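You operate a simulated robot arm through the tools that you are given. There is no shell and no other tool.

Carry out the task below with a simulated robot arm. There is one attempt and no reset: what you move stays moved.

Task
Put things in order on the desk top. At the end: the short glass stands where the yellow pad on a beech grip stood; the silver clip is on the blue box (marked "BANDS"); the white day block (marked "TUESDAY") from the desk top is in the green metal tray (marked "OUTGOING"); the yellow pad on a beech grip stands where the white day block stood; whatever was shut is shut again. Leave all else as you found it, and nothing knocked over.

It is judged by the outcome, as a careful person would: the job done as asked, and still so three seconds after it is handed in. It fails if anything else is knocked over, pushed out of place, dropped, spilled or broken.

Robot
A 7-joint arm with a two-finger parallel gripper, fixed in place. Base frame: the origin is at the foot of the arm, x ahead of it, y to its left, z up; the work surface is at about z = 0. Units: mm, rad, N and s.
With the tool pointing down near the work surface it reaches from about 220 to 580 mm from the base axis. Its first joint turns from -1.152 to 1.152 rad. Payload 2.5 kg.
Tool frame: the origin (TCP) lies between the finger pads and is the grasp point; the fingertips stand 23 mm ahead of it; z points along the fingers, y is the line along which they close. Largest opening 94 mm; finger width 38, thickness 10; the body of the gripper, 54 by 96 mm, starts 39 mm behind the TCP.
Orientation is that of the tool frame in the base frame, as [roll, pitch, yaw] about the fixed x, y, z axes, in that order (R = Rz(yaw) Ry(pitch) Rx(roll)). With the fingers straight down and closing along the base's y, the tool's x points along the base's -x, its y along +y and its z along -z.

Tools
- The arm moves only by the tool send_rows. Its argument "plan" is a list of rows, each a list of 3 entries, a list of its own where there are three numbers: the shift along the tool's x, y, z in units of 25 mm (1.0 is 25 mm), then the turn, a rotation vector about the tool's x, y, z in units of 5 degrees (1.0 is 5 degrees), then the gripper command, from -1 (fully open) to 1 (shut), values between in proportion. In form: [[[tx, ty, tz], [rx, ry, rz], gripper], ...]. A call has 1 to 20 rows; each row shifts and turns the commanded pose from where the row before left it, along the tool's axes as they then stand. A call with a number of a shift or a turn outside -1 to 1 is refused whole. Each row takes 0.2 s and may step no farther than 50 mm and 0.15 rad from the row before; otherwise, or with a gripper value out of range, the whole call is refused. Where a pose cannot be reached the arm comes as near as it can. A force on the tool above 40 N (or 10 N above the force at the start of the call, whichever is more), or a blocked arm, ends the call early, and 0.2 s more pass. The fingers move at their own pace (about 108 mm/s each) and stop on an object; they squeeze with about 39 N. The grip force told is the motor's: it shows also when the fingers shut on nothing. Time passes only in rows, and 0.2 s behind the last, so rows that do not move let the fingers close. The reply holds the time, the measured pose of the TCP, the force on the tool along the base axes, the opening and the grip force, in the units named above and with some noise, with the torque about the TCP (base axes, N m) and any sound that the robot's microphone picked up.
- Cameras (640 x 400 px; columns grow to the right, rows downward): "scene" is fixed at [127, -411.2, 553.2]; the picture's right is [0.75, -0.66, 0.00], its down [-0.32, -0.36, -0.88] and it looks along [0.58, 0.66, -0.48] (base axes); focal length 336 px, centre (320, 200). "wrist" rides on the gripper at [86, 16, -74] in the tool frame; the picture's right is [-0.18, 0.98, 0.00], its down [-0.58, -0.11, -0.81] and it looks along [-0.79, -0.15, 0.59] (tool axes); focal length 243 px, centre (320, 200).
- get_image(camera): a new picture of that camera. It takes no simulated time.
- point_at(camera, pixels): for up to 12 pixels [column, row] of the newest picture of that camera ("zoom" is the newest enlarged one), the place [x, y, z] in the base frame of the surface seen there, good to about 2 mm. It takes no simulated time.
- close_up(camera, box): a new picture of the part [left, top, right, bottom] of that camera's present view, enlarged. It takes no simulated time.
- finish_job(): hands the job in; it is judged then, once.

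Open the gripper and draw the arm clear of the work before you hand the job in, unless the task says otherwise.

The tools are called after "Call:" by a JSON object that holds its "api" and its "payload". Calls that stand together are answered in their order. send_rows: Moves the arm, as the interface text tells. Its arguments: {"type":"object","properties":{"plan":{"type":"array"}},"required":["plan"]} The other tools are called the same way: get_image (camera) takes a picture; point_at (camera, pixels) gives the place of the surface under pixels of a picture; close_up (camera, box) takes an enlarged picture of a part of a camera's view; finish_job () hands the job in.

At the start:

```text
time_s: 0.0
ee_pos: [460.3, -45.7, 300.7]
ee_rot: [3.141, 0.0, -3.141]
contact_force: [0.5, 0.3, -0.2]
ft_torque: [0.02, -0.01, 0.02]
opening: 94.0
finger_force: 0.1
```

scene: 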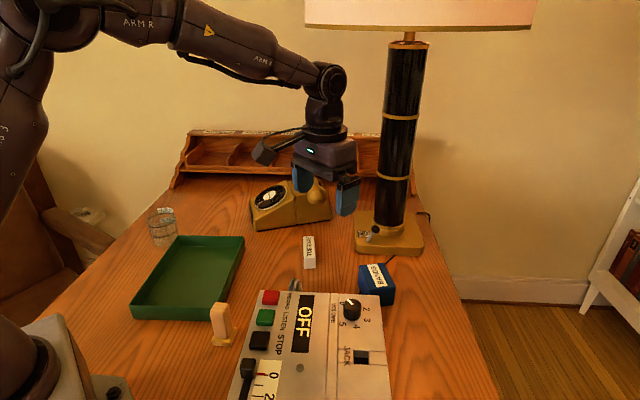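
wrist: 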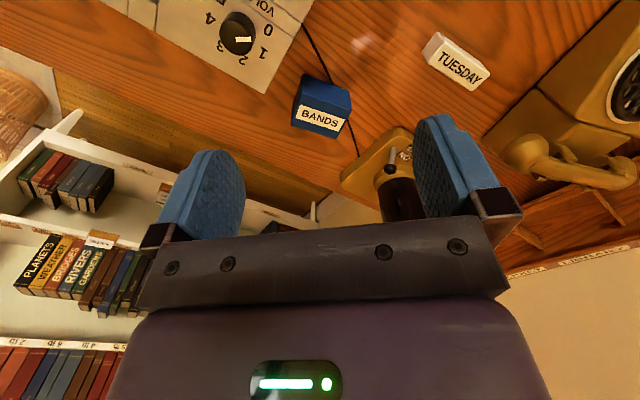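

The scene shows the glass near (161,226), green tray at (190,278), yellow pad on grip near (220,325), day block at (309,252), blue box at (377,284), and some device; I do not yet see the silver clip clearly (maybe at (295,285)). I take close-ups to find everything.

Call:
{"api": "close_up", "payload": {"camera": "scene", "box": [120, 190, 280, 290]}}

Call:
{"api": "close_up", "payload": {"camera": "scene", "box": [200, 270, 400, 400]}}

Call:
{"api": "close_up", "payload": {"camera": "scene", "box": [270, 190, 430, 310]}}

```text
4.00 times, centred on (200, 240) of scene
```

zoom: 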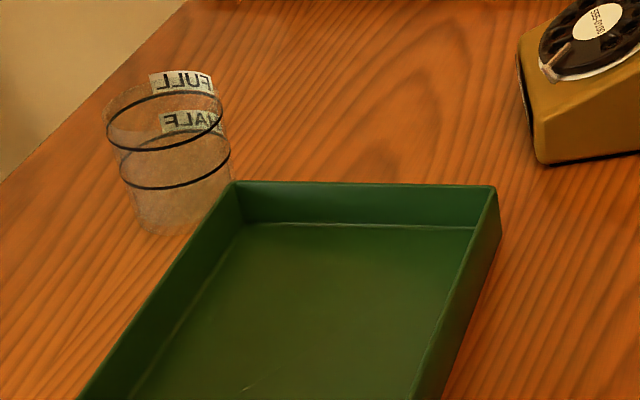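

```text
3.08 times, centred on (300, 335) of scene
```

zoom: 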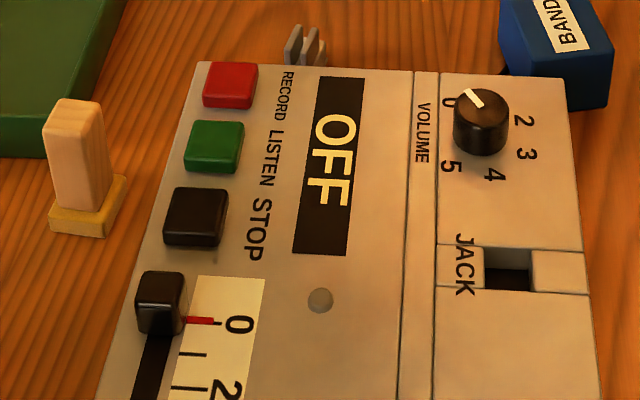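

```text
3.33 times, centred on (350, 250) of scene
```

zoom: 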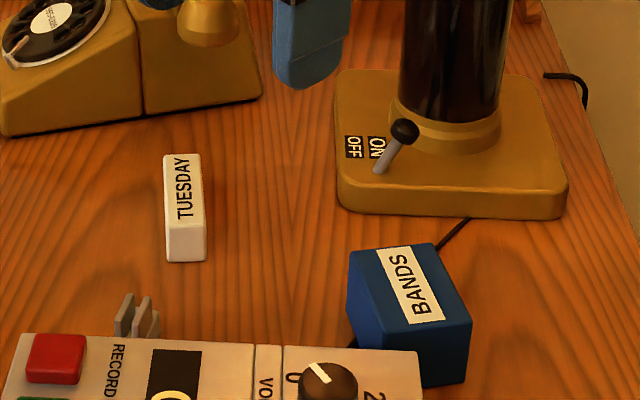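

The silver clip is seen at (125,315) in the last zoom, just behind the recorder; I measure points on the block, box, clip and lamp base from this zoom.

Call:
{"api": "point_at", "payload": {"camera": "zoom", "pixels": [[168, 157], [198, 157], [167, 228], [205, 225], [168, 260], [205, 260], [350, 252], [432, 245], [470, 322], [375, 330], [370, 375], [465, 382]]}}

Call:
{"api": "point_at", "payload": {"camera": "zoom", "pixels": [[128, 297], [146, 298], [118, 325], [136, 330], [155, 318], [150, 333], [140, 318], [126, 312], [55, 340], [415, 355], [230, 300], [100, 310]]}}

```text
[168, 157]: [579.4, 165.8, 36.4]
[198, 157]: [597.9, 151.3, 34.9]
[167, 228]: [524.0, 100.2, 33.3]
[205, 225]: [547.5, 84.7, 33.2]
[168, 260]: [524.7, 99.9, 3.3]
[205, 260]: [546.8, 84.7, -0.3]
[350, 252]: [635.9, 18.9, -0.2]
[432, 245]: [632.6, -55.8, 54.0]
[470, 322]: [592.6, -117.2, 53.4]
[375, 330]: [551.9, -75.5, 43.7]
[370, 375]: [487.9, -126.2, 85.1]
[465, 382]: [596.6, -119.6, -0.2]
```

```text
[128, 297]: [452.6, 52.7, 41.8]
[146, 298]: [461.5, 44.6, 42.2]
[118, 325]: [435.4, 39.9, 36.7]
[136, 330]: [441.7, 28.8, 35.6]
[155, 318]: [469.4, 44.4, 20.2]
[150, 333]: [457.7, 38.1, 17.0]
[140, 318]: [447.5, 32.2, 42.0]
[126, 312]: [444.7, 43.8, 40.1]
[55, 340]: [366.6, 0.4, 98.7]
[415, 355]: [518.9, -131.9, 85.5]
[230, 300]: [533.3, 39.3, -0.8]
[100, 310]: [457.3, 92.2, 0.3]
```

The clip sits behind the recorder, around (455,40) up to z≈42. The current wrist picture shows the box at (320,105) and the block at (456,62); I measure these and the recorder.

Call:
{"api": "get_image", "payload": {"camera": "wrist"}}

Call:
{"api": "close_up", "payload": {"camera": "wrist", "box": [260, 0, 520, 160]}}

Call:
{"api": "point_at", "payload": {"camera": "zoom", "pixels": [[100, 182], [225, 225], [85, 255], [80, 305], [200, 335], [220, 275], [430, 80], [575, 170], [400, 135], [525, 220], [240, 190], [150, 240]]}}

```text
taken
```

wrist: 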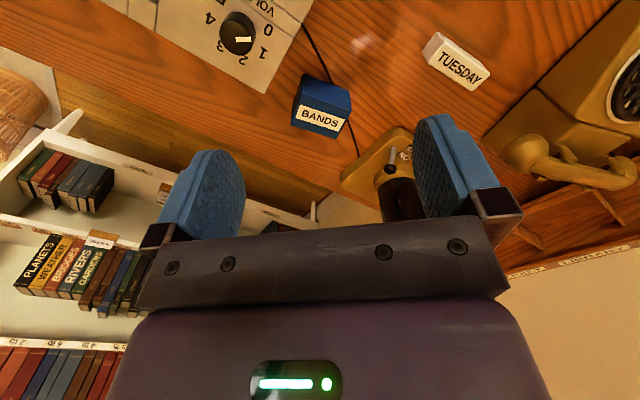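

```text
2.46 times, centred on (390, 80) of wrist
```

zoom: 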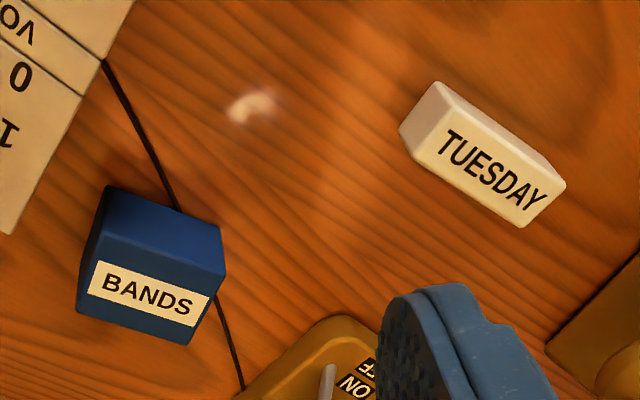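

```text
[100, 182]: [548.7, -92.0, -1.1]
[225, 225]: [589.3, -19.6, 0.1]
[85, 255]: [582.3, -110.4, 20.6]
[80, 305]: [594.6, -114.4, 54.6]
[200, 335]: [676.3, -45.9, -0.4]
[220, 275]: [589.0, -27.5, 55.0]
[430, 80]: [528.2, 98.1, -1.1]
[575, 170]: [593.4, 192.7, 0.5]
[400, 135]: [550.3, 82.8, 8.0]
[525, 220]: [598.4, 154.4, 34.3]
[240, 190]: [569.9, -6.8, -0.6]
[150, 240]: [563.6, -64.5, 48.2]
```

Box top is at z≈55 with corners about (549,-92),(593,-117),(633,-56),(589,-28). Next I look closer at the recorder, pad and clip area in the scene.

Call:
{"api": "close_up", "payload": {"camera": "scene", "box": [200, 270, 320, 345]}}

Call:
{"api": "point_at", "payload": {"camera": "zoom", "pixels": [[65, 170], [115, 165], [70, 355], [120, 360], [40, 370], [100, 405], [130, 320], [95, 350], [310, 125], [300, 200], [505, 75], [530, 80]]}}

```text
5.33 times, centred on (260, 308) of scene
```

zoom: 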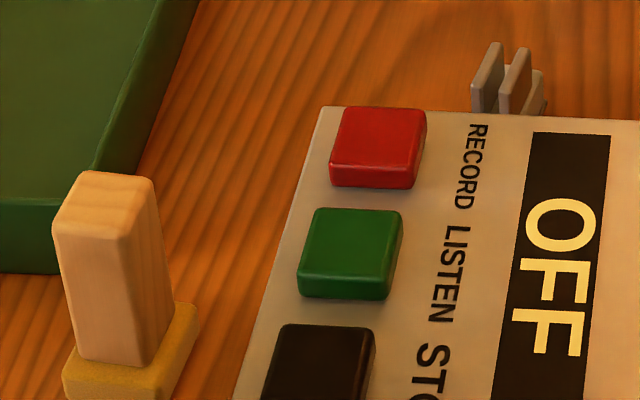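

```text
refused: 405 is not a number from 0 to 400
```

The clip has two upright plates with a rounded body, seen at (505,80) in this zoom just behind the recorder's far edge. I measure points on the pad, clip, tray and recorder edge.

Call:
{"api": "point_at", "payload": {"camera": "zoom", "pixels": [[60, 215], [80, 178], [150, 178], [130, 235], [85, 355], [150, 360], [190, 308], [70, 375], [140, 390], [322, 110], [250, 380], [100, 300]]}}

Call:
{"api": "point_at", "payload": {"camera": "zoom", "pixels": [[488, 50], [498, 45], [478, 80], [485, 105], [503, 95], [522, 52], [530, 50], [512, 105], [535, 85], [543, 75], [530, 108], [640, 120]]}}

```text
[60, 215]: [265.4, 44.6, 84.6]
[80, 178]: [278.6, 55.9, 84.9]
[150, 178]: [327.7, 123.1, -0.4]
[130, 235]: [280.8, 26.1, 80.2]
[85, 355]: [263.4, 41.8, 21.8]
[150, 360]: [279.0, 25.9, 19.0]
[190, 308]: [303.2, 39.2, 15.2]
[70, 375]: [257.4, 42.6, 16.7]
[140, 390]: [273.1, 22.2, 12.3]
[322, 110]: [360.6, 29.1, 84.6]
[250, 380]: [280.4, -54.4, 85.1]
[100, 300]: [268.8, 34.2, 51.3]
```

```text
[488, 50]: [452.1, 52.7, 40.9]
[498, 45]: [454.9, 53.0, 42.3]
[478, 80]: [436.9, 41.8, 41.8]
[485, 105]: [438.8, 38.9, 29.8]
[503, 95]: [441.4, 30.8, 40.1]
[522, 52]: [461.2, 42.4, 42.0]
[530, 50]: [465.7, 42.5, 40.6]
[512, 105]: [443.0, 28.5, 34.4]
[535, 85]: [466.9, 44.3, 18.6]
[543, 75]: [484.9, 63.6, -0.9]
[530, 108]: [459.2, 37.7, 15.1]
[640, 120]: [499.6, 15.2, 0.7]
```

The clip stands clear of the recorder (about 60 mm behind it), its two plates up to z≈42. I back the arm off and tilt it to look down at the clip with the wrist camera.

Call:
{"api": "send_rows", "payload": {"plan": [[[1, 0, 0], [0, 1, 0], -1], [[1, 0, 0], [0, 1, 0], -1], [[1, 0, 0], [0, 1, 0], -1], [[0, 0, 0], [0, 1, 0], -1], [[0, 0, 0], [0, 0, 0], -1]]}}

Call:
{"api": "get_image", "payload": {"camera": "wrist"}}

Call:
{"api": "get_image", "payload": {"camera": "scene"}}

```text
time_s: 1.2
ee_pos: [386.7, -45.6, 305.9]
ee_rot: [-3.141, -0.35, 3.141]
contact_force: [0.7, -0.1, 0.1]
ft_torque: [0.01, 0.0, 0.0]
opening: 93.8
finger_force: 0.1
```

```text
taken
```

wrist: 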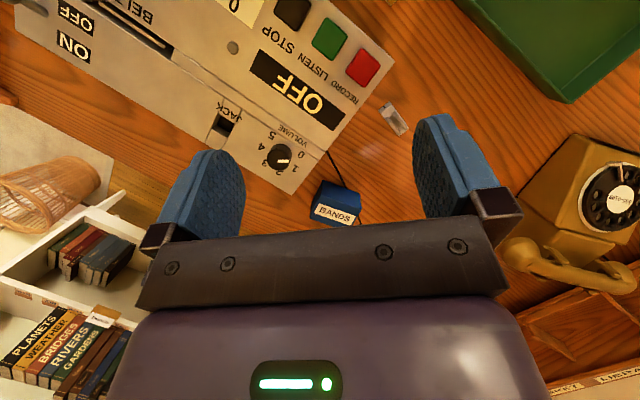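

```text
taken
```

scene: 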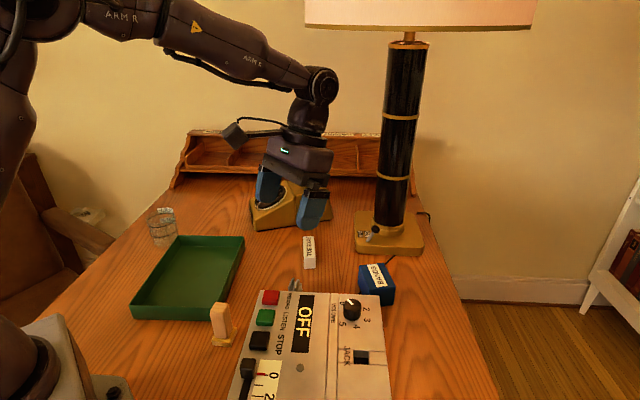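

The clip appears at about (393,118) in the wrist view; I zoom there and onto the recorder.

Call:
{"api": "close_up", "payload": {"camera": "wrist", "box": [353, 93, 433, 143]}}

Call:
{"api": "point_at", "payload": {"camera": "zoom", "pixels": [[240, 100], [330, 60], [360, 110], [420, 230], [440, 270], [370, 340], [330, 345], [240, 130], [300, 200], [340, 280], [380, 200], [420, 310]]}}

Call:
{"api": "close_up", "payload": {"camera": "wrist", "box": [10, 0, 400, 200]}}

```text
8.00 times, centred on (393, 118) of wrist
```

zoom: 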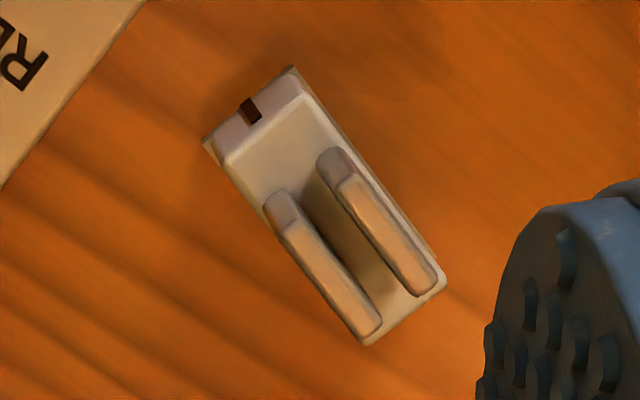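

```text
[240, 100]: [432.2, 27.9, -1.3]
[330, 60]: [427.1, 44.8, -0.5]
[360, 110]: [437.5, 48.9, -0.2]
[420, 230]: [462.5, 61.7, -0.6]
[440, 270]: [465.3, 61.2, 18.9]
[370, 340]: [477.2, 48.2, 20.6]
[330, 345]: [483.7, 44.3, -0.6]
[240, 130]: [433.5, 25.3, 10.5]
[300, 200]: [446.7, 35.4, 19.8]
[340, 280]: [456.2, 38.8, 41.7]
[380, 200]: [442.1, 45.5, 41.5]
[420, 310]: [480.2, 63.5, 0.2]
```

```text
1.64 times, centred on (205, 100) of wrist
```

zoom: 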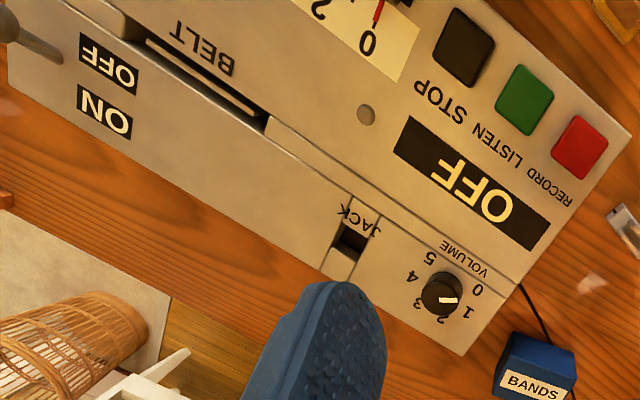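

The clip is a ~50×22 mm body 20 mm high with two levers up to z≈42, long axis about 28° from x. Now I measure the glass, tray and pad from the scene view.

Call:
{"api": "close_up", "payload": {"camera": "scene", "box": [130, 195, 210, 255]}}

Call:
{"api": "point_at", "payload": {"camera": "zoom", "pixels": [[130, 170], [360, 130], [250, 180], [240, 260], [200, 370], [320, 350], [250, 390], [250, 300], [330, 120], [380, 280], [180, 300], [270, 90]]}}

```text
6.67 times, centred on (170, 225) of scene
```

zoom: 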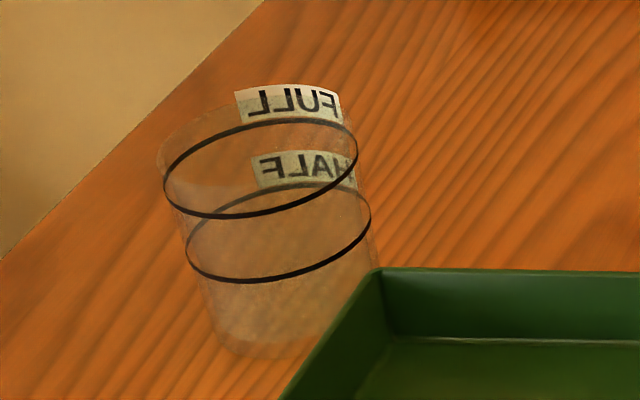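

```text
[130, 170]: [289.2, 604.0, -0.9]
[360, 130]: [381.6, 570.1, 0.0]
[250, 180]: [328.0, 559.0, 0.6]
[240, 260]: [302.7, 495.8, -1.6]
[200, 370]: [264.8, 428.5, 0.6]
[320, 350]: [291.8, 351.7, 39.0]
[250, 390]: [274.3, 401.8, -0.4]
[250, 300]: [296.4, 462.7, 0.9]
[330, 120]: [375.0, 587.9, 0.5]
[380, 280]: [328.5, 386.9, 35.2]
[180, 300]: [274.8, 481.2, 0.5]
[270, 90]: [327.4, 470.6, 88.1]
```

The depth goes through the clear glass, so I point at the opaque rings and labels on it instead.

Call:
{"api": "point_at", "payload": {"camera": "zoom", "pixels": [[164, 178], [215, 216], [357, 160], [300, 200], [250, 283], [188, 250], [370, 222], [330, 263], [300, 105], [275, 170], [330, 100], [250, 100]]}}

Call:
{"api": "close_up", "payload": {"camera": "scene", "box": [120, 220, 260, 360]}}

```text
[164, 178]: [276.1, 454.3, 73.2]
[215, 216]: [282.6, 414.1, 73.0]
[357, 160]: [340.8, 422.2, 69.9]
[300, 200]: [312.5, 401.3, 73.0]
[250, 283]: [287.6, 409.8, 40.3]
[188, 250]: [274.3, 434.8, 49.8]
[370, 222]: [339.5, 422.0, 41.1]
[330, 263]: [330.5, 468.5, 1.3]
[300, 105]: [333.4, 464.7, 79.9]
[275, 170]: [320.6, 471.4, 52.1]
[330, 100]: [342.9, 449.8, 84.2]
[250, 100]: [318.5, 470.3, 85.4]
```

```text
2.86 times, centred on (190, 290) of scene
```

zoom: 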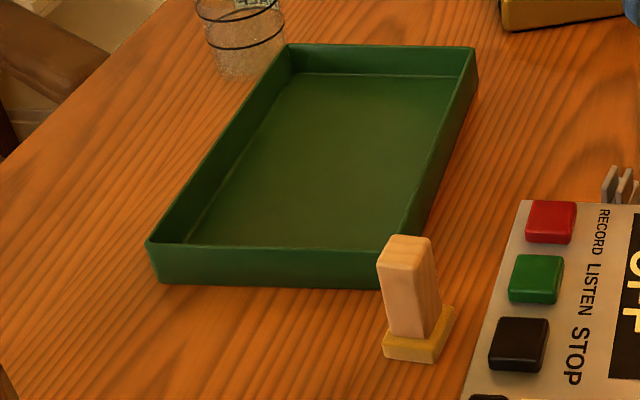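

Ring points fit a glass centred at about (309,437) with radius ≈36. I now measure tray rim corners, tray floor and the pad in this zoom.

Call:
{"api": "point_at", "payload": {"camera": "zoom", "pixels": [[149, 244], [288, 46], [473, 48], [378, 252], [185, 240], [295, 77], [460, 80], [300, 160], [400, 220], [250, 230], [380, 130], [160, 280]]}}

Call:
{"api": "point_at", "payload": {"camera": "zoom", "pixels": [[395, 240], [428, 240], [381, 265], [410, 268], [405, 250], [388, 330], [418, 338], [384, 340], [432, 350], [452, 312], [384, 357], [428, 361]]}}

```text
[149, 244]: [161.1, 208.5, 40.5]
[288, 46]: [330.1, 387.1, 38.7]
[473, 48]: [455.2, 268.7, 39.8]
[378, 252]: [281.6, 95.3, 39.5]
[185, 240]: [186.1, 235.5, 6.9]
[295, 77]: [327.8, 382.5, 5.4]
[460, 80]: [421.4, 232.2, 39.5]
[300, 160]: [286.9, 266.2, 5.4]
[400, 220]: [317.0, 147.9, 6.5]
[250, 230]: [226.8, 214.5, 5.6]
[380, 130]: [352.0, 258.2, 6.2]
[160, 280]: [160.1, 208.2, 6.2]
```

```text
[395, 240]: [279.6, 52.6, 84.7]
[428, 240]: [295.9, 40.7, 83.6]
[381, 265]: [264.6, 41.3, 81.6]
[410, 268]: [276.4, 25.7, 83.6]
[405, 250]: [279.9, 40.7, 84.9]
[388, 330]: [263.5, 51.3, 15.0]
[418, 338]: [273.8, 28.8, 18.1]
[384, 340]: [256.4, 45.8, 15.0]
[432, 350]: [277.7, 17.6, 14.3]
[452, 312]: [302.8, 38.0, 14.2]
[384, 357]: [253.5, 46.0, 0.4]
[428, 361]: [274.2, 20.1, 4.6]
```

Tray floor is z≈6, rim z≈40; pad centre ≈(279.5,41), edges at ≈39°. Now I measure the obstacles near the block: lamp base and column, and phone.

Call:
{"api": "close_up", "payload": {"camera": "scene", "box": [240, 140, 440, 300]}}

Call:
{"api": "point_at", "payload": {"camera": "zoom", "pixels": [[375, 280], [380, 360], [575, 360], [580, 300], [450, 250], [530, 250], [425, 285], [290, 250], [50, 285], [230, 170], [410, 290], [450, 100]]}}

```text
2.50 times, centred on (340, 220) of scene
```

zoom: 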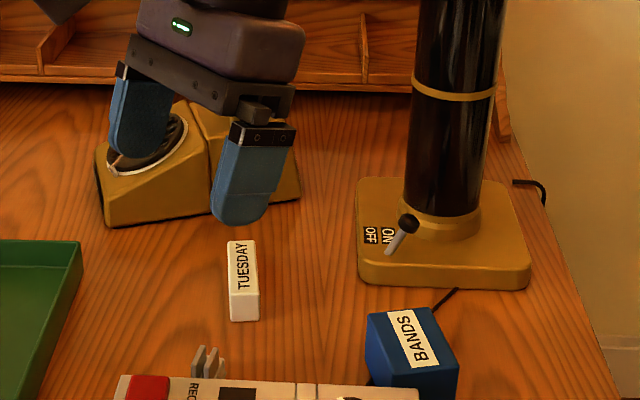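

```text
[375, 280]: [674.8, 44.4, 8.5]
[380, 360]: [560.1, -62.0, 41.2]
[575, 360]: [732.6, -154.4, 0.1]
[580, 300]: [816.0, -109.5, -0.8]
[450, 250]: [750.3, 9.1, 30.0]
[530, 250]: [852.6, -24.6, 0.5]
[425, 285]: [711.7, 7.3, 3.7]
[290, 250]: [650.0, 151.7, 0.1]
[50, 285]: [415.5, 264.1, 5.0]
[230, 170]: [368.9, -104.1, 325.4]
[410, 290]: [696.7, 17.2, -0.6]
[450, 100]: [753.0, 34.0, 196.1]
```

Lamp base is beyond x≈665, clear of the block. I check the phone edge and the block's corners once more for an accurate centre.

Call:
{"api": "point_at", "payload": {"camera": "zoom", "pixels": [[107, 222], [200, 208], [298, 197], [228, 242], [253, 242], [230, 296], [258, 294], [231, 320], [258, 318], [242, 270], [407, 220], [395, 240]]}}

Call:
{"api": "get_image", "payload": {"camera": "wrist"}}

```text
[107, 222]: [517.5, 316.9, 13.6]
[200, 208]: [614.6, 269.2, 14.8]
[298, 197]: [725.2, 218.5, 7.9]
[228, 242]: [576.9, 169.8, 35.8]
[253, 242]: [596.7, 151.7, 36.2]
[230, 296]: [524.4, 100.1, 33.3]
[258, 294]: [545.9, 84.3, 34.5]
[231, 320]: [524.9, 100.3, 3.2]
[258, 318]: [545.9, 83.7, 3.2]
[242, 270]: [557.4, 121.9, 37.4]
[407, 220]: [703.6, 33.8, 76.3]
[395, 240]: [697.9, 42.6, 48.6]
```

```text
taken
```

wrist: 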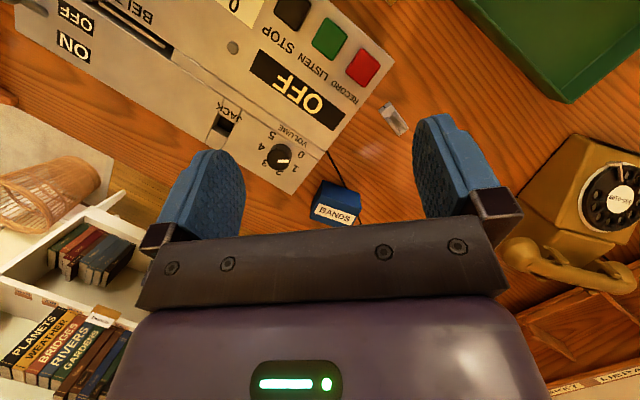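

Block centre ≈(561,126.5), axis ≈53°, 87×27×35. I untilt the tool and yaw it by +53° so the fingers will close across the block's width.

Call:
{"api": "send_rows", "payload": {"plan": [[[0, 0, 0], [0, -1, 0], -0.28], [[0, 0, 0], [0, -1, 0], -0.28], [[0, 0, 0], [0, -1, 0], -0.28], [[0, 0, 0], [0, -1, 0], -0.28], [[0, 0, 0], [0, 0, -1], -0.28], [[0, 0, 0], [0, 0, -1], -0.28], [[0, 0, 0], [0, 0, -1], -0.28], [[0, 0, 0], [0, 0, -1], -0.28], [[0, 0, 0], [0, 0, -1], -0.28], [[0, 0, 0], [0, 0, -1], -0.28], [[0, 0, 0], [0, 0, -1], -0.28], [[0, 0, 0], [0, 0, -1], -0.28], [[0, 0, 0], [0, 0, -1], -0.28], [[0, 0, 0], [0, 0, -1], -0.28], [[0, 0, 0], [0, 0, -0.6], -0.28], [[0, 0, 0], [0, 0, 0], -0.28]]}}

```text
time_s: 4.6
ee_pos: [383.8, -47.0, 306.2]
ee_rot: [3.141, 0.0, -2.215]
contact_force: [0.2, 0.0, 0.6]
ft_torque: [-0.04, -0.03, 0.02]
opening: 60.3
finger_force: 0.0
```

Orientation is right. I now move over the block at z≈130.

Call:
{"api": "send_rows", "payload": {"plan": [[[-0.98, -0.149, 0.7], [0, 0, 0], -0.28], [[-0.98, -0.149, 0.7], [0, 0, 0], -0.28], [[-0.98, -0.149, 0.7], [0, 0, 0], -0.28], [[-0.98, -0.149, 0.7], [0, 0, 0], -0.28], [[-0.98, -0.149, 0.7], [0, 0, 0], -0.28], [[-0.98, -0.149, 0.7], [0, 0, 0], -0.28], [[-0.98, -0.149, 0.7], [0, 0, 0], -0.28], [[-0.98, -0.149, 0.7], [0, 0, 0], -0.28], [[-0.98, -0.149, 0.7], [0, 0, 0], -0.28], [[-0.98, -0.149, 0.7], [0, 0, 0], -0.28], [[0, 0, 0], [0, 0, 0], -0.28]]}}

Call:
{"api": "get_image", "payload": {"camera": "wrist"}}

Call:
{"api": "get_image", "payload": {"camera": "scene"}}

```text
time_s: 7.0
ee_pos: [562.4, 128.5, 130.1]
ee_rot: [-3.141, 0.0, -2.217]
contact_force: [-0.4, 0.6, 0.0]
ft_torque: [-0.01, 0.01, 0.0]
opening: 60.4
finger_force: 0.1
```

```text
taken
```

wrist: 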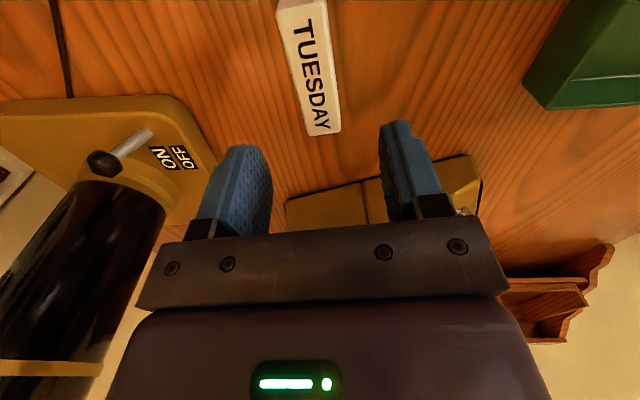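

```text
taken
```

scene: 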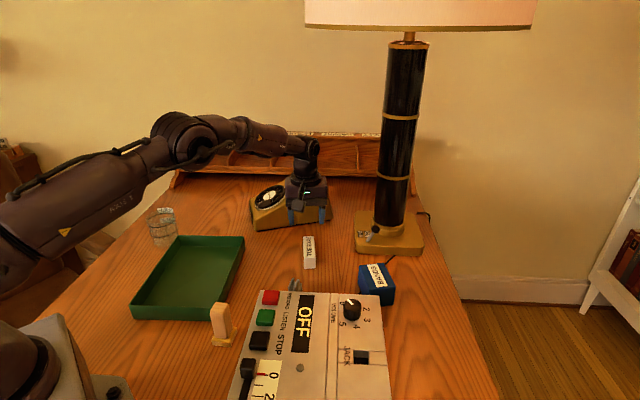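

I'm above the block at (562,128,130). I refine the block's position with points from this nearer wrist view.

Call:
{"api": "close_up", "payload": {"camera": "wrist", "box": [240, 0, 400, 150]}}

Call:
{"api": "point_at", "payload": {"camera": "zoom", "pixels": [[165, 50], [200, 180], [230, 330], [280, 500], [350, 10], [370, 200], [400, 320], [290, 330], [240, 150], [300, 350], [260, 30], [330, 180]]}}

```text
2.67 times, centred on (320, 75) of wrist
```

zoom: 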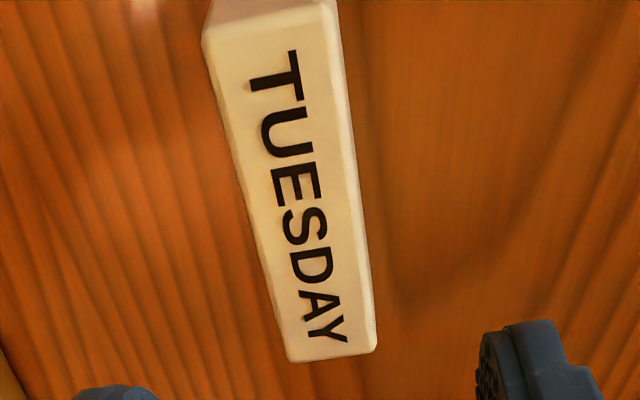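

```text
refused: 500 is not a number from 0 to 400
```

The zoom shows the block's top corners at about (204,30), (332,10), (288,360), (376,350). I measure those.

Call:
{"api": "point_at", "payload": {"camera": "zoom", "pixels": [[207, 32], [330, 12], [290, 358], [373, 348], [265, 20], [332, 352], [250, 200], [350, 180], [300, 190]]}}

```text
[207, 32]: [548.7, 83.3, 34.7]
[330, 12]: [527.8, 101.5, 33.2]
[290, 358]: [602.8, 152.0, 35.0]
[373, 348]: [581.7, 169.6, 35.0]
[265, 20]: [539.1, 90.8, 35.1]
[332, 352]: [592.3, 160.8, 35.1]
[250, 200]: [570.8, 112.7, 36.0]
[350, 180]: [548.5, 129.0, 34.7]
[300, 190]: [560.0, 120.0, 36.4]
```

Block centre ≈(563,126.5), axis ≈52°. I descend straight to z≈28 and close on it.

Call:
{"api": "send_rows", "payload": {"plan": [[[0, 0, 0.816], [0, 0, 0.2], -0.28], [[0, 0, 0.816], [0, 0, 0], -0.28], [[0, 0, 0.816], [0, 0, 0], -0.28], [[0, 0, 0.816], [0, 0, 0], -0.28], [[0, 0, 0.816], [0, 0, 0], -0.28], [[0, 0, 0], [0, 0, 0], -0.28]]}}

Call:
{"api": "get_image", "payload": {"camera": "scene"}}

Call:
{"api": "get_image", "payload": {"camera": "wrist"}}

```text
time_s: 8.4
ee_pos: [559.7, 127.8, 27.5]
ee_rot: [-3.142, -0.001, -2.233]
contact_force: [0.2, -0.3, -0.2]
ft_torque: [-0.05, 0.0, 0.0]
opening: 60.2
finger_force: 0.0
```

```text
taken
```

scene: 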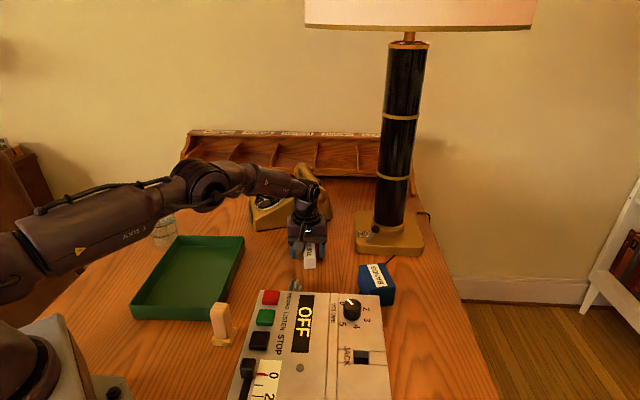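

```text
taken
```

wrist: 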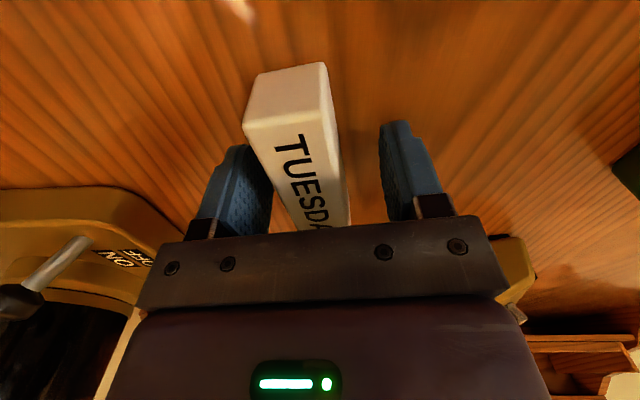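

The block sits between the fingers (between columns 272 and 380). I close the gripper.

Call:
{"api": "send_rows", "payload": {"plan": [[[0, 0, 0], [0, 0, 0], 0.3], [[0, 0, 0], [0, 0, 0], 0.6], [[0, 0, 0], [0, 0, 0], 1], [[0, 0, 0], [0, 0, 0], 1]]}}

```text
time_s: 9.4
ee_pos: [561.0, 128.9, 27.5]
ee_rot: [-3.141, 0.0, -2.234]
contact_force: [-0.2, -0.5, -0.1]
ft_torque: [0.03, 0.02, -0.04]
opening: 29.3
finger_force: 38.8
```

Grip holds (29 mm, 39 N). I lift to z≈130 and carry the block over the tray centre (307,240).

Call:
{"api": "send_rows", "payload": {"plan": [[[0, 0, -0.8], [0, 0, 0], 1], [[0, 0, -0.8], [0, 0, 0], 1], [[0, 0, -0.8], [0, 0, 0], 1], [[0, 0, -0.8], [0, 0, 0], 1], [[0, 0, -0.8], [0, 0, 0], 1], [[0.25, 0.9, 0], [0, 0, 0], 1], [[0.25, 0.9, 0], [0, 0, 0], 1], [[0.25, 0.9, 0], [0, 0, 0], 1], [[0.25, 0.9, 0], [0, 0, 0], 1], [[0.25, 0.9, 0], [0, 0, 0], 1], [[0.25, 0.9, 0], [0, 0, 0], 1], [[0.25, 0.9, 0], [0, 0, 0], 1], [[0.25, 0.9, 0], [0, 0, 0], 1], [[0.25, 0.9, 0], [0, 0, 0], 1], [[0.25, 0.9, 0], [0, 0, 0], 1], [[0.25, 0.9, 0], [0, 0, 0], 1], [[0, 0.9, 0], [0, 0, 0], 1], [[0, 0, 0], [0, 0, 0], 1]]}}

Call:
{"api": "get_image", "payload": {"camera": "scene"}}

Call:
{"api": "get_image", "payload": {"camera": "wrist"}}

```text
time_s: 13.2
ee_pos: [307.1, 240.8, 128.8]
ee_rot: [-3.14, 0.001, -2.233]
contact_force: [0.4, -0.3, -1.6]
ft_torque: [-0.02, -0.03, 0.0]
opening: 29.1
finger_force: 38.5
```

```text
taken
```

scene: 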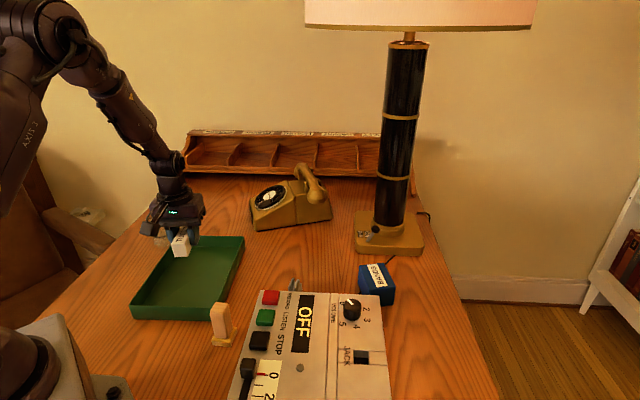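

```text
taken
```

wrist: 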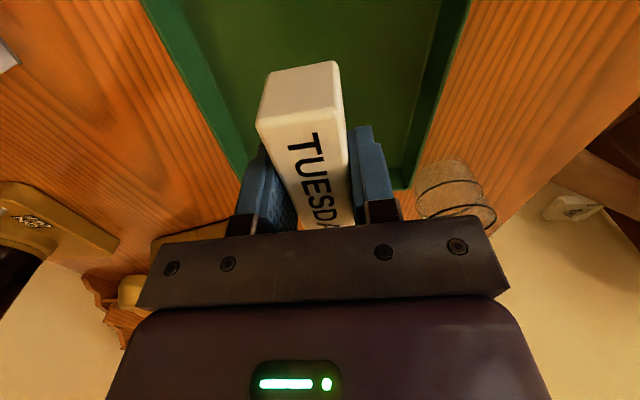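

Over the tray's centre with block held. I lower to about 2 mm above the tray floor, then creep down.

Call:
{"api": "send_rows", "payload": {"plan": [[[0, 0, 0.74], [0, 0, 0], 1], [[0, 0, 0.74], [0, 0, 0], 1], [[0, 0, 0.74], [0, 0, 0], 1], [[0, 0, 0.74], [0, 0, 0], 1], [[0, 0, 0.7], [0, 0, 0], 1], [[0, 0, 0.04], [0, 0, 0], 1], [[0, 0, 0.04], [0, 0, 0], 1], [[0, 0, 0.04], [0, 0, 0], 1]]}}

```text
time_s: 15.0
ee_pos: [307.5, 240.2, 34.0]
ee_rot: [3.141, 0.001, -2.235]
contact_force: [0.2, -0.2, -0.1]
ft_torque: [0.01, 0.01, 0.01]
opening: 29.4
finger_force: 39.1
```

Force along z went from −1.6 to −0.1, so the block is just touching. I creep 1 mm more, then open.

Call:
{"api": "send_rows", "payload": {"plan": [[[0, 0, 0.04], [0, 0, 0], 1], [[0, 0, 0], [0, 0, 0], 1]]}}

```text
time_s: 15.6
ee_pos: [307.6, 240.3, 34.2]
ee_rot: [3.141, -0.001, -2.235]
contact_force: [-0.7, 0.4, 0.9]
ft_torque: [0.07, -0.02, 0.01]
opening: 29.8
finger_force: 38.8
```

Force is now slightly positive (0.9 N): the block rests on the tray floor. I open to ~60 mm and rise.

Call:
{"api": "send_rows", "payload": {"plan": [[[0, 0, 0], [0, 0, 0], 0.2], [[0, 0, 0], [0, 0, 0], -0.1], [[0, 0, 0], [0, 0, 0], -0.28], [[0, 0, -0.6], [0, 0, 0], -0.28], [[0, 0, -0.9], [0, 0, 0], -0.28], [[0, 0, -0.9], [0, 0, 0], -0.28], [[0, 0, -0.9], [0, 0, 0], -0.28], [[0, 0, -0.9], [0, 0, 0], -0.28], [[0, 0, -0.9], [0, 0, 0], -0.28], [[0, 0, 0], [0, 0, 0], -0.28]]}}

Call:
{"api": "get_image", "payload": {"camera": "scene"}}

Call:
{"api": "get_image", "payload": {"camera": "wrist"}}

```text
time_s: 17.8
ee_pos: [307.1, 240.2, 160.5]
ee_rot: [3.141, 0.0, -2.233]
contact_force: [-0.1, -0.7, -0.3]
ft_torque: [0.0, 0.0, 0.01]
opening: 60.1
finger_force: 0.0
```

```text
taken
```

scene: 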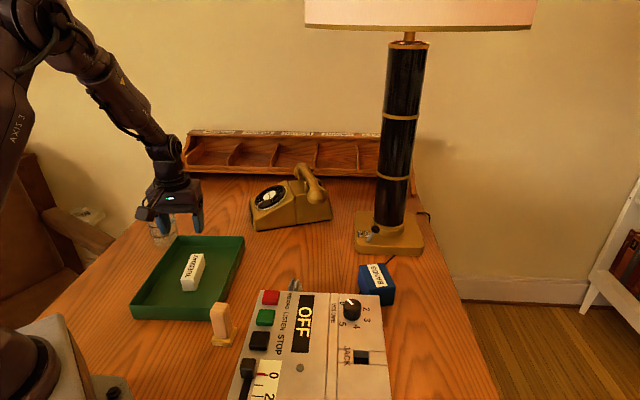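

```text
taken
```

wrist: 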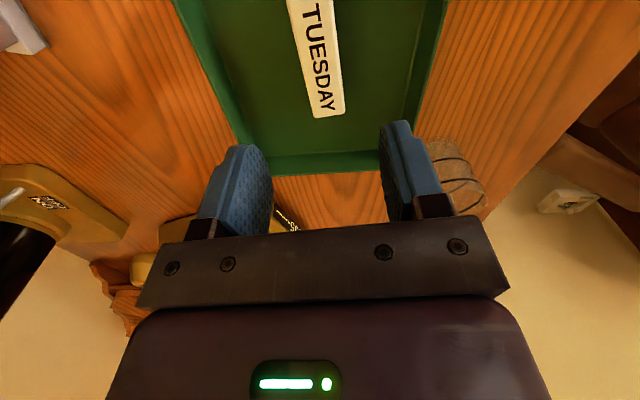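

The block lies in the tray at (192,270) in the scene. Next is the pad: I turn the tool to yaw 38° and move over (279.5,41).

Call:
{"api": "send_rows", "payload": {"plan": [[[0, 0, 0], [0, 0, 1], -0.28], [[0, 0, 0], [0, 0, 1], -0.28], [[0, 0, 0], [0, 0, 0.8], -0.28], [[0.825, -0.8, 0], [0, 0, 0], -0.28], [[0.825, -0.8, 0], [0, 0, 0], -0.28], [[0.825, -0.8, 0], [0, 0, 0], -0.28], [[0.825, -0.8, 0], [0, 0, 0], -0.28], [[0.825, -0.8, 0], [0, 0, 0], -0.28], [[0.825, -0.8, 0], [0, 0, 0], -0.28], [[0.825, -0.8, 0], [0, 0, 0], -0.28], [[0, 0, 0], [0, 0, 0], -0.28]]}}

Call:
{"api": "get_image", "payload": {"camera": "wrist"}}

Call:
{"api": "get_image", "payload": {"camera": "scene"}}

```text
time_s: 20.2
ee_pos: [282.0, 41.0, 162.2]
ee_rot: [3.14, -0.001, -2.479]
contact_force: [0.3, -0.7, 0.5]
ft_torque: [-0.01, 0.03, 0.01]
opening: 59.9
finger_force: 0.1
```

```text
taken
```

wrist: 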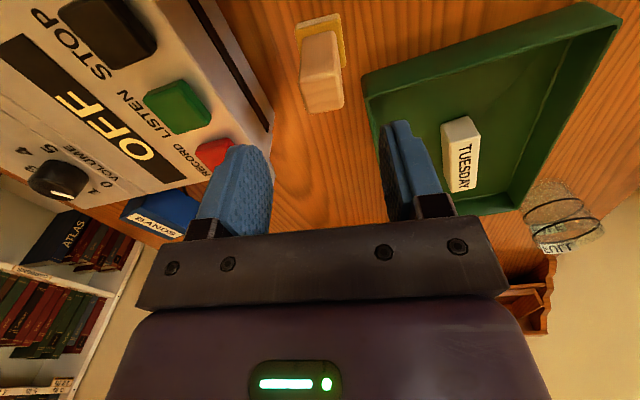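

```text
taken
```

scene: 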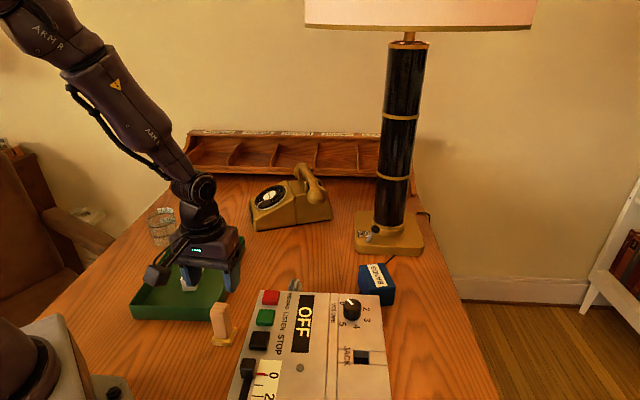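

The pad is seen at (322,70) in the wrist view. I zoom and measure its top and base.

Call:
{"api": "close_up", "payload": {"camera": "wrist", "box": [270, 5, 374, 115]}}

Call:
{"api": "point_at", "payload": {"camera": "zoom", "pixels": [[200, 250], [300, 240], [205, 370], [300, 360], [150, 60], [270, 45], [250, 300], [210, 150], [320, 200], [180, 200], [150, 120], [290, 120]]}}

```text
3.64 times, centred on (322, 60) of wrist
```

zoom: 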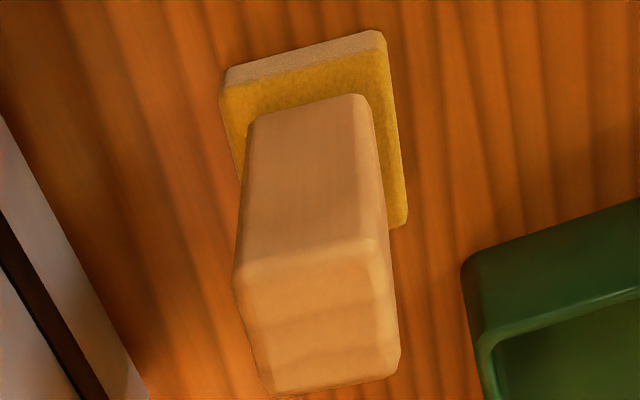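

```text
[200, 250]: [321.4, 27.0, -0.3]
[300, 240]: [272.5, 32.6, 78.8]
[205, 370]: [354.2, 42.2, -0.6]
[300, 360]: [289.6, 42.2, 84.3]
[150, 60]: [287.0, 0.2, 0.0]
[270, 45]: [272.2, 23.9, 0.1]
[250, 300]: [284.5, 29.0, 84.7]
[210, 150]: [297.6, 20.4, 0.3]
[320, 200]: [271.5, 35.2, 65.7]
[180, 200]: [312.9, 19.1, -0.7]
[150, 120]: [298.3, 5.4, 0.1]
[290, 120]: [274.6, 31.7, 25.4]
```

I measure the top face corners and the yellow base's corners precisely.

Call:
{"api": "point_at", "payload": {"camera": "zoom", "pixels": [[246, 272], [375, 247], [272, 388], [393, 362], [320, 315], [226, 92], [380, 52], [403, 218], [235, 120], [384, 36], [226, 74], [395, 150]]}}

```text
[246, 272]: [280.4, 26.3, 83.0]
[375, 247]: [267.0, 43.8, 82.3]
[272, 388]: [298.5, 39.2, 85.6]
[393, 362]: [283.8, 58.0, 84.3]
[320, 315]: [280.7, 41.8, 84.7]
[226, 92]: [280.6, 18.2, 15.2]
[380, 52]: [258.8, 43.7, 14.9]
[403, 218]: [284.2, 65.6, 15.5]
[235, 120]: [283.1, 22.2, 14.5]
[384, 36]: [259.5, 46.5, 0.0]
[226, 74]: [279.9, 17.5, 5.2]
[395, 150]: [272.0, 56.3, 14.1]
```

The pad's centre is ≈(281.5,41.7) with 22 mm grip; the TCP is right above it. I descend to z≈55.

Call:
{"api": "send_rows", "payload": {"plan": [[[0, 0, 0.856], [0, 0, 0], -0.28], [[0, 0, 0.856], [0, 0, 0], -0.28], [[0, 0, 0.856], [0, 0, 0], -0.28], [[0, 0, 0.856], [0, 0, 0], -0.28], [[0, 0, 0.856], [0, 0, 0], -0.28], [[0, 0, 0], [0, 0, 0], -0.28]]}}

Call:
{"api": "get_image", "payload": {"camera": "wrist"}}

Call:
{"api": "close_up", "payload": {"camera": "scene", "box": [120, 220, 320, 370]}}

```text
time_s: 21.6
ee_pos: [280.6, 40.0, 54.6]
ee_rot: [-3.141, 0.0, -2.479]
contact_force: [-0.4, 0.4, -0.4]
ft_torque: [0.0, -0.01, 0.03]
opening: 60.2
finger_force: 0.0
```

```text
taken
```

wrist: 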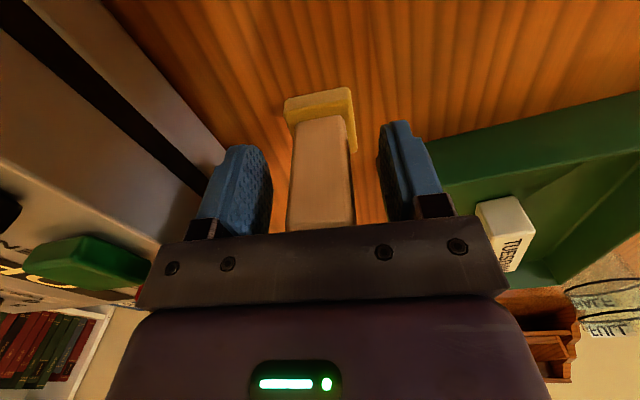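

```text
2.67 times, centred on (220, 295) of scene
```

zoom: 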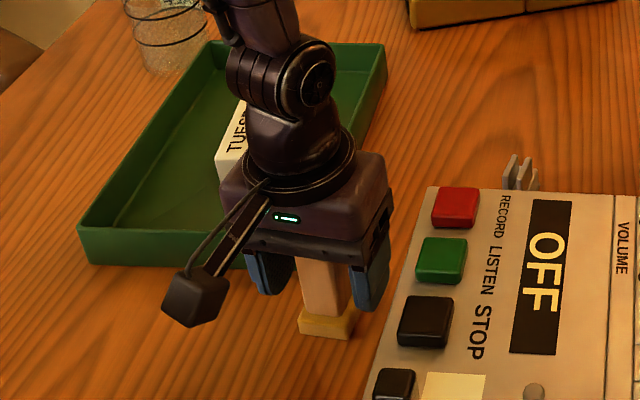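

The pad's grip stands centred between the fingers. I close in steps.

Call:
{"api": "send_rows", "payload": {"plan": [[[0, 0, 0], [0, 0, 0], 0.3], [[0, 0, 0], [0, 0, 0], 0.45], [[0, 0, 0], [0, 0, 0], 0.55], [[0, 0, 0], [0, 0, 0], 1], [[0, 0, 0], [0, 0, 0], 1]]}}

```text
time_s: 22.8
ee_pos: [280.3, 39.9, 55.1]
ee_rot: [-3.141, 0.001, -2.478]
contact_force: [0.2, 0.3, -1.0]
ft_torque: [0.02, -0.04, 0.02]
opening: 27.8
finger_force: 39.5
```

The pad is gripped (27.8 mm, 39 N). I lift it to z≈185 and carry it toward the block's old place (562,126), descending in the second half.

Call:
{"api": "send_rows", "payload": {"plan": [[[0, 0, -0.4], [0, 0, 0], 1], [[0, 0, -0.8], [0, 0, 0], 1], [[0, 0, -1], [0, 0, 0], 1], [[0, 0, -1], [0, 0, 0], 1], [[0, 0, -1], [0, 0, 0], 1], [[0, 0, -1], [0, 0, 0], 1], [[-0.917, -0.352, 0], [0, 0, 0], 1], [[-0.917, -0.352, 0], [0, 0, 0], 1], [[-0.917, -0.352, 0], [0, 0, 0], 1], [[-0.917, -0.352, 0], [0, 0, 0], 1], [[-0.917, -0.352, 0], [0, 0, 0], 1], [[-0.917, -0.352, 0], [0, 0, 0], 1], [[-0.917, -0.352, 0.6], [0, 0, 0], 1], [[-0.917, -0.352, 0.6], [0, 0, 0], 1], [[-0.917, -0.352, 0.6], [0, 0, 0], 1], [[-0.917, -0.352, 0.6], [0, 0, 0], 1], [[-0.917, -0.352, 0.6], [0, 0, 0], 1], [[-0.917, -0.352, 0.6], [0, 0, 0], 1], [[0, 0, 0], [0, 0, 0], 1]]}}

Call:
{"api": "get_image", "payload": {"camera": "scene"}}

Call:
{"api": "get_image", "payload": {"camera": "wrist"}}

```text
time_s: 26.8
ee_pos: [560.2, 127.7, 96.5]
ee_rot: [-3.141, -0.001, -2.479]
contact_force: [-0.4, -0.5, -2.0]
ft_torque: [-0.01, 0.0, 0.02]
opening: 27.6
finger_force: 38.9
```

```text
taken
```

scene: 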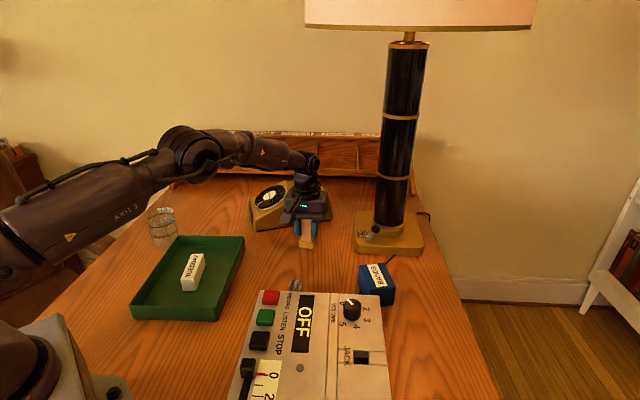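

```text
taken
```

wrist: 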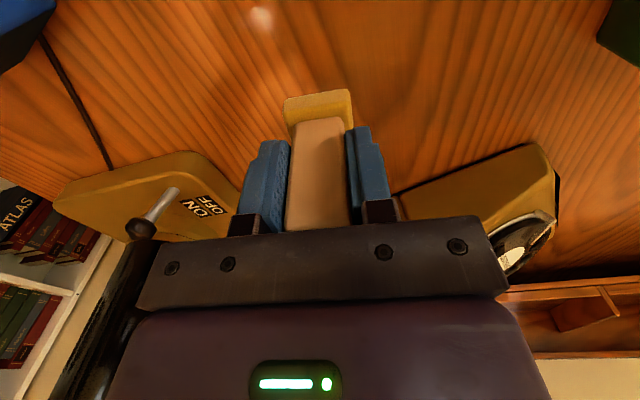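

I'm above the block's old place. I lower to just above the desk, then creep.

Call:
{"api": "send_rows", "payload": {"plan": [[[0, -0.05, 0.5], [0, 0, 0], 1], [[0, 0, 0.5], [0, 0, 0], 1], [[0, 0, 0.45], [0, 0, 0], 1], [[0, 0, 0.08], [0, 0, 0], 1], [[0, 0, 0.04], [0, 0, 0], 1], [[0, 0, 0], [0, 0, 0], 1]]}}

```text
time_s: 28.2
ee_pos: [561.3, 126.3, 55.8]
ee_rot: [-3.141, 0.0, -2.479]
contact_force: [0.2, 0.0, -2.0]
ft_torque: [0.02, 0.0, 0.02]
opening: 27.8
finger_force: 39.3
```

Still −2 N (pad's weight in hand) at z=55.8. I creep another millimetre or two.

Call:
{"api": "send_rows", "payload": {"plan": [[[0, 0, 0.03], [0, 0, 0], 1], [[0, 0, 0.03], [0, 0, 0], 1], [[0, 0, 0], [0, 0, 0], 1]]}}

```text
time_s: 29.0
ee_pos: [561.6, 127.3, 55.4]
ee_rot: [-3.138, 0.002, -2.479]
contact_force: [-8.6, -3.5, 19.8]
ft_torque: [0.03, 0.37, 0.06]
opening: 27.7
finger_force: 38.9
```

Contact is firm (19.8 N). I back up under a millimetre to relieve it.

Call:
{"api": "send_rows", "payload": {"plan": [[[0, 0, -0.03], [0, 0, 0], 1], [[0, 0, 0], [0, 0, 0], 1]]}}

```text
time_s: 29.6
ee_pos: [563.2, 126.0, 54.4]
ee_rot: [-3.14, 0.004, -2.479]
contact_force: [-3.7, -3.3, 21.0]
ft_torque: [-0.03, 0.32, 0.01]
opening: 27.8
finger_force: 38.5
```

Still pressing at 21 N; I raise another 0.5 mm.

Call:
{"api": "send_rows", "payload": {"plan": [[[0, 0, -0.03], [0, 0, 0], 1], [[0, 0, 0], [0, 0, 0], 1], [[0, 0, 0], [0, 0, 0], 1]]}}

```text
time_s: 30.4
ee_pos: [560.6, 127.4, 54.2]
ee_rot: [3.139, 0.001, -2.478]
contact_force: [5.0, -0.9, 8.9]
ft_torque: [0.06, -0.43, -0.1]
opening: 27.5
finger_force: 39.5
```

Down to 8.9 N. One more small raise, then open gently.

Call:
{"api": "send_rows", "payload": {"plan": [[[0, 0, -0.015], [0, 0, 0], 1], [[0, 0, 0], [0, 0, 0], 1]]}}

```text
time_s: 31.0
ee_pos: [561.1, 126.5, 55.2]
ee_rot: [3.139, -0.003, -2.477]
contact_force: [2.7, 0.1, 4.7]
ft_torque: [0.07, -0.26, 0.02]
opening: 27.8
finger_force: 39.0
```

Contact is only 4.7 N now, so the pad rests on the desk. I open to ~60 mm and look before rising.

Call:
{"api": "send_rows", "payload": {"plan": [[[0, 0, 0], [0, 0, 0], 0.3], [[0, 0, 0], [0, 0, 0], 0], [[0, 0, 0], [0, 0, 0], -0.28], [[0, 0, 0], [0, 0, 0], -0.28]]}}

Call:
{"api": "get_image", "payload": {"camera": "wrist"}}

Call:
{"api": "close_up", "payload": {"camera": "scene", "box": [240, 160, 400, 280]}}

```text
time_s: 32.0
ee_pos: [561.2, 126.7, 55.1]
ee_rot: [3.142, -0.002, -2.477]
contact_force: [0.0, -0.8, 0.3]
ft_torque: [0.02, -0.01, 0.01]
opening: 60.3
finger_force: 0.1
```

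```text
taken
```

wrist: 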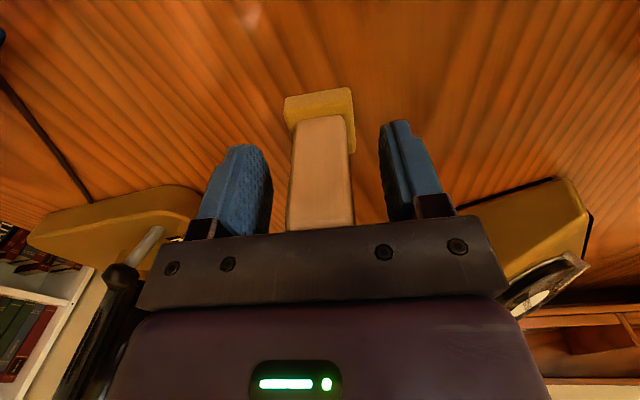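

```text
3.33 times, centred on (320, 220) of scene
```

zoom: 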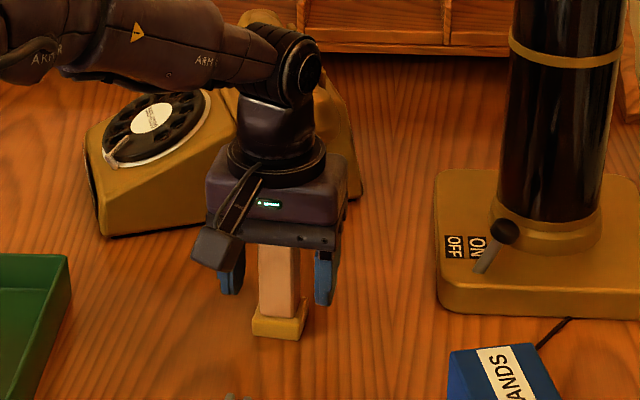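

The pad stands upright and free between the fingers. I rise straight up to z≈185.

Call:
{"api": "send_rows", "payload": {"plan": [[[0, 0, -0.5], [0, 0, 0], -0.28], [[0, 0, -0.9], [0, 0, 0], -0.28], [[0, 0, -0.9], [0, 0, 0], -0.28], [[0, 0, -0.9], [0, 0, 0], -0.28], [[0, 0, -0.9], [0, 0, 0], -0.28], [[0, 0, -0.9], [0, 0, 0], -0.28], [[0, 0, 0], [0, 0, 0], -0.28]]}}

Call:
{"api": "close_up", "payload": {"camera": "scene", "box": [240, 180, 400, 300]}}

```text
time_s: 33.6
ee_pos: [560.1, 125.5, 181.2]
ee_rot: [3.141, 0.0, -2.477]
contact_force: [0.3, 0.6, -0.1]
ft_torque: [0.0, 0.0, 0.01]
opening: 60.0
finger_force: 0.2
```

```text
3.33 times, centred on (320, 240) of scene
```

zoom: 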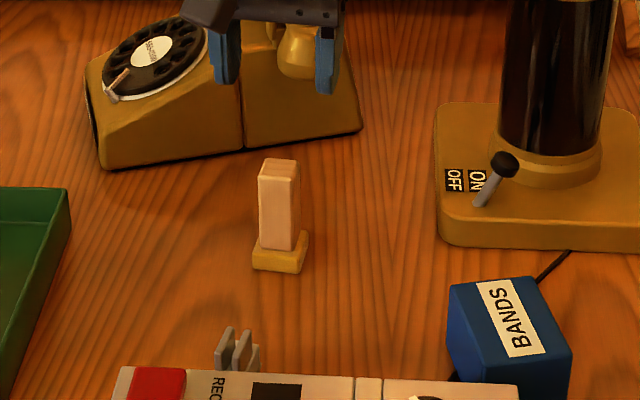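

The pad stands where the block was. Next the glass: I yaw the tool to 80°, fully open, and move over the glass at (309,437).

Call:
{"api": "send_rows", "payload": {"plan": [[[0, 0, 0], [0, 0, -1], -0.28], [[0, 0, 0], [0, 0, -1], -0.28], [[0, 0, 0], [0, 0, -1], -0.28], [[0, 0, 0], [0, 0, -1], -0.28], [[0, 0, 0], [0, 0, -1], -0.28], [[0, 0, 0], [0, 0, -1], -0.28], [[0, 0, 0], [0, 0, -1], -0.28], [[0, 0, 0], [0, 0, -1], -0.28], [[0, 0, 0], [0, 0, -0.4], -0.28], [[0, 0, 0], [0, 0, 0], -0.28]]}}

Call:
{"api": "close_up", "payload": {"camera": "scene", "box": [240, 180, 400, 300]}}

Call:
{"api": "point_at", "payload": {"camera": "zoom", "pixels": [[265, 165], [297, 165], [263, 178], [294, 182], [255, 250], [308, 232], [297, 262], [280, 170]]}}

```text
time_s: 35.8
ee_pos: [561.3, 125.4, 180.7]
ee_rot: [-3.142, 0.001, -1.743]
contact_force: [0.3, 0.4, -0.3]
ft_torque: [0.01, -0.03, -0.02]
opening: 60.2
finger_force: 0.0
```

```text
3.33 times, centred on (320, 240) of scene
```

zoom: 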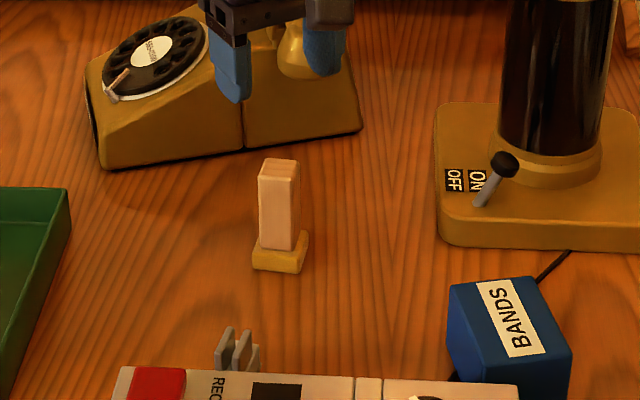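

```text
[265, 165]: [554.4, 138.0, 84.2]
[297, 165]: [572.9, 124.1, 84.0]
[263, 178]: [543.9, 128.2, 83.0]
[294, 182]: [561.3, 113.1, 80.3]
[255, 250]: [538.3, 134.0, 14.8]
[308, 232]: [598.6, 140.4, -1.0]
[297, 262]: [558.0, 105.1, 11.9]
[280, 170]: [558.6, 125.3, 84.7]
```

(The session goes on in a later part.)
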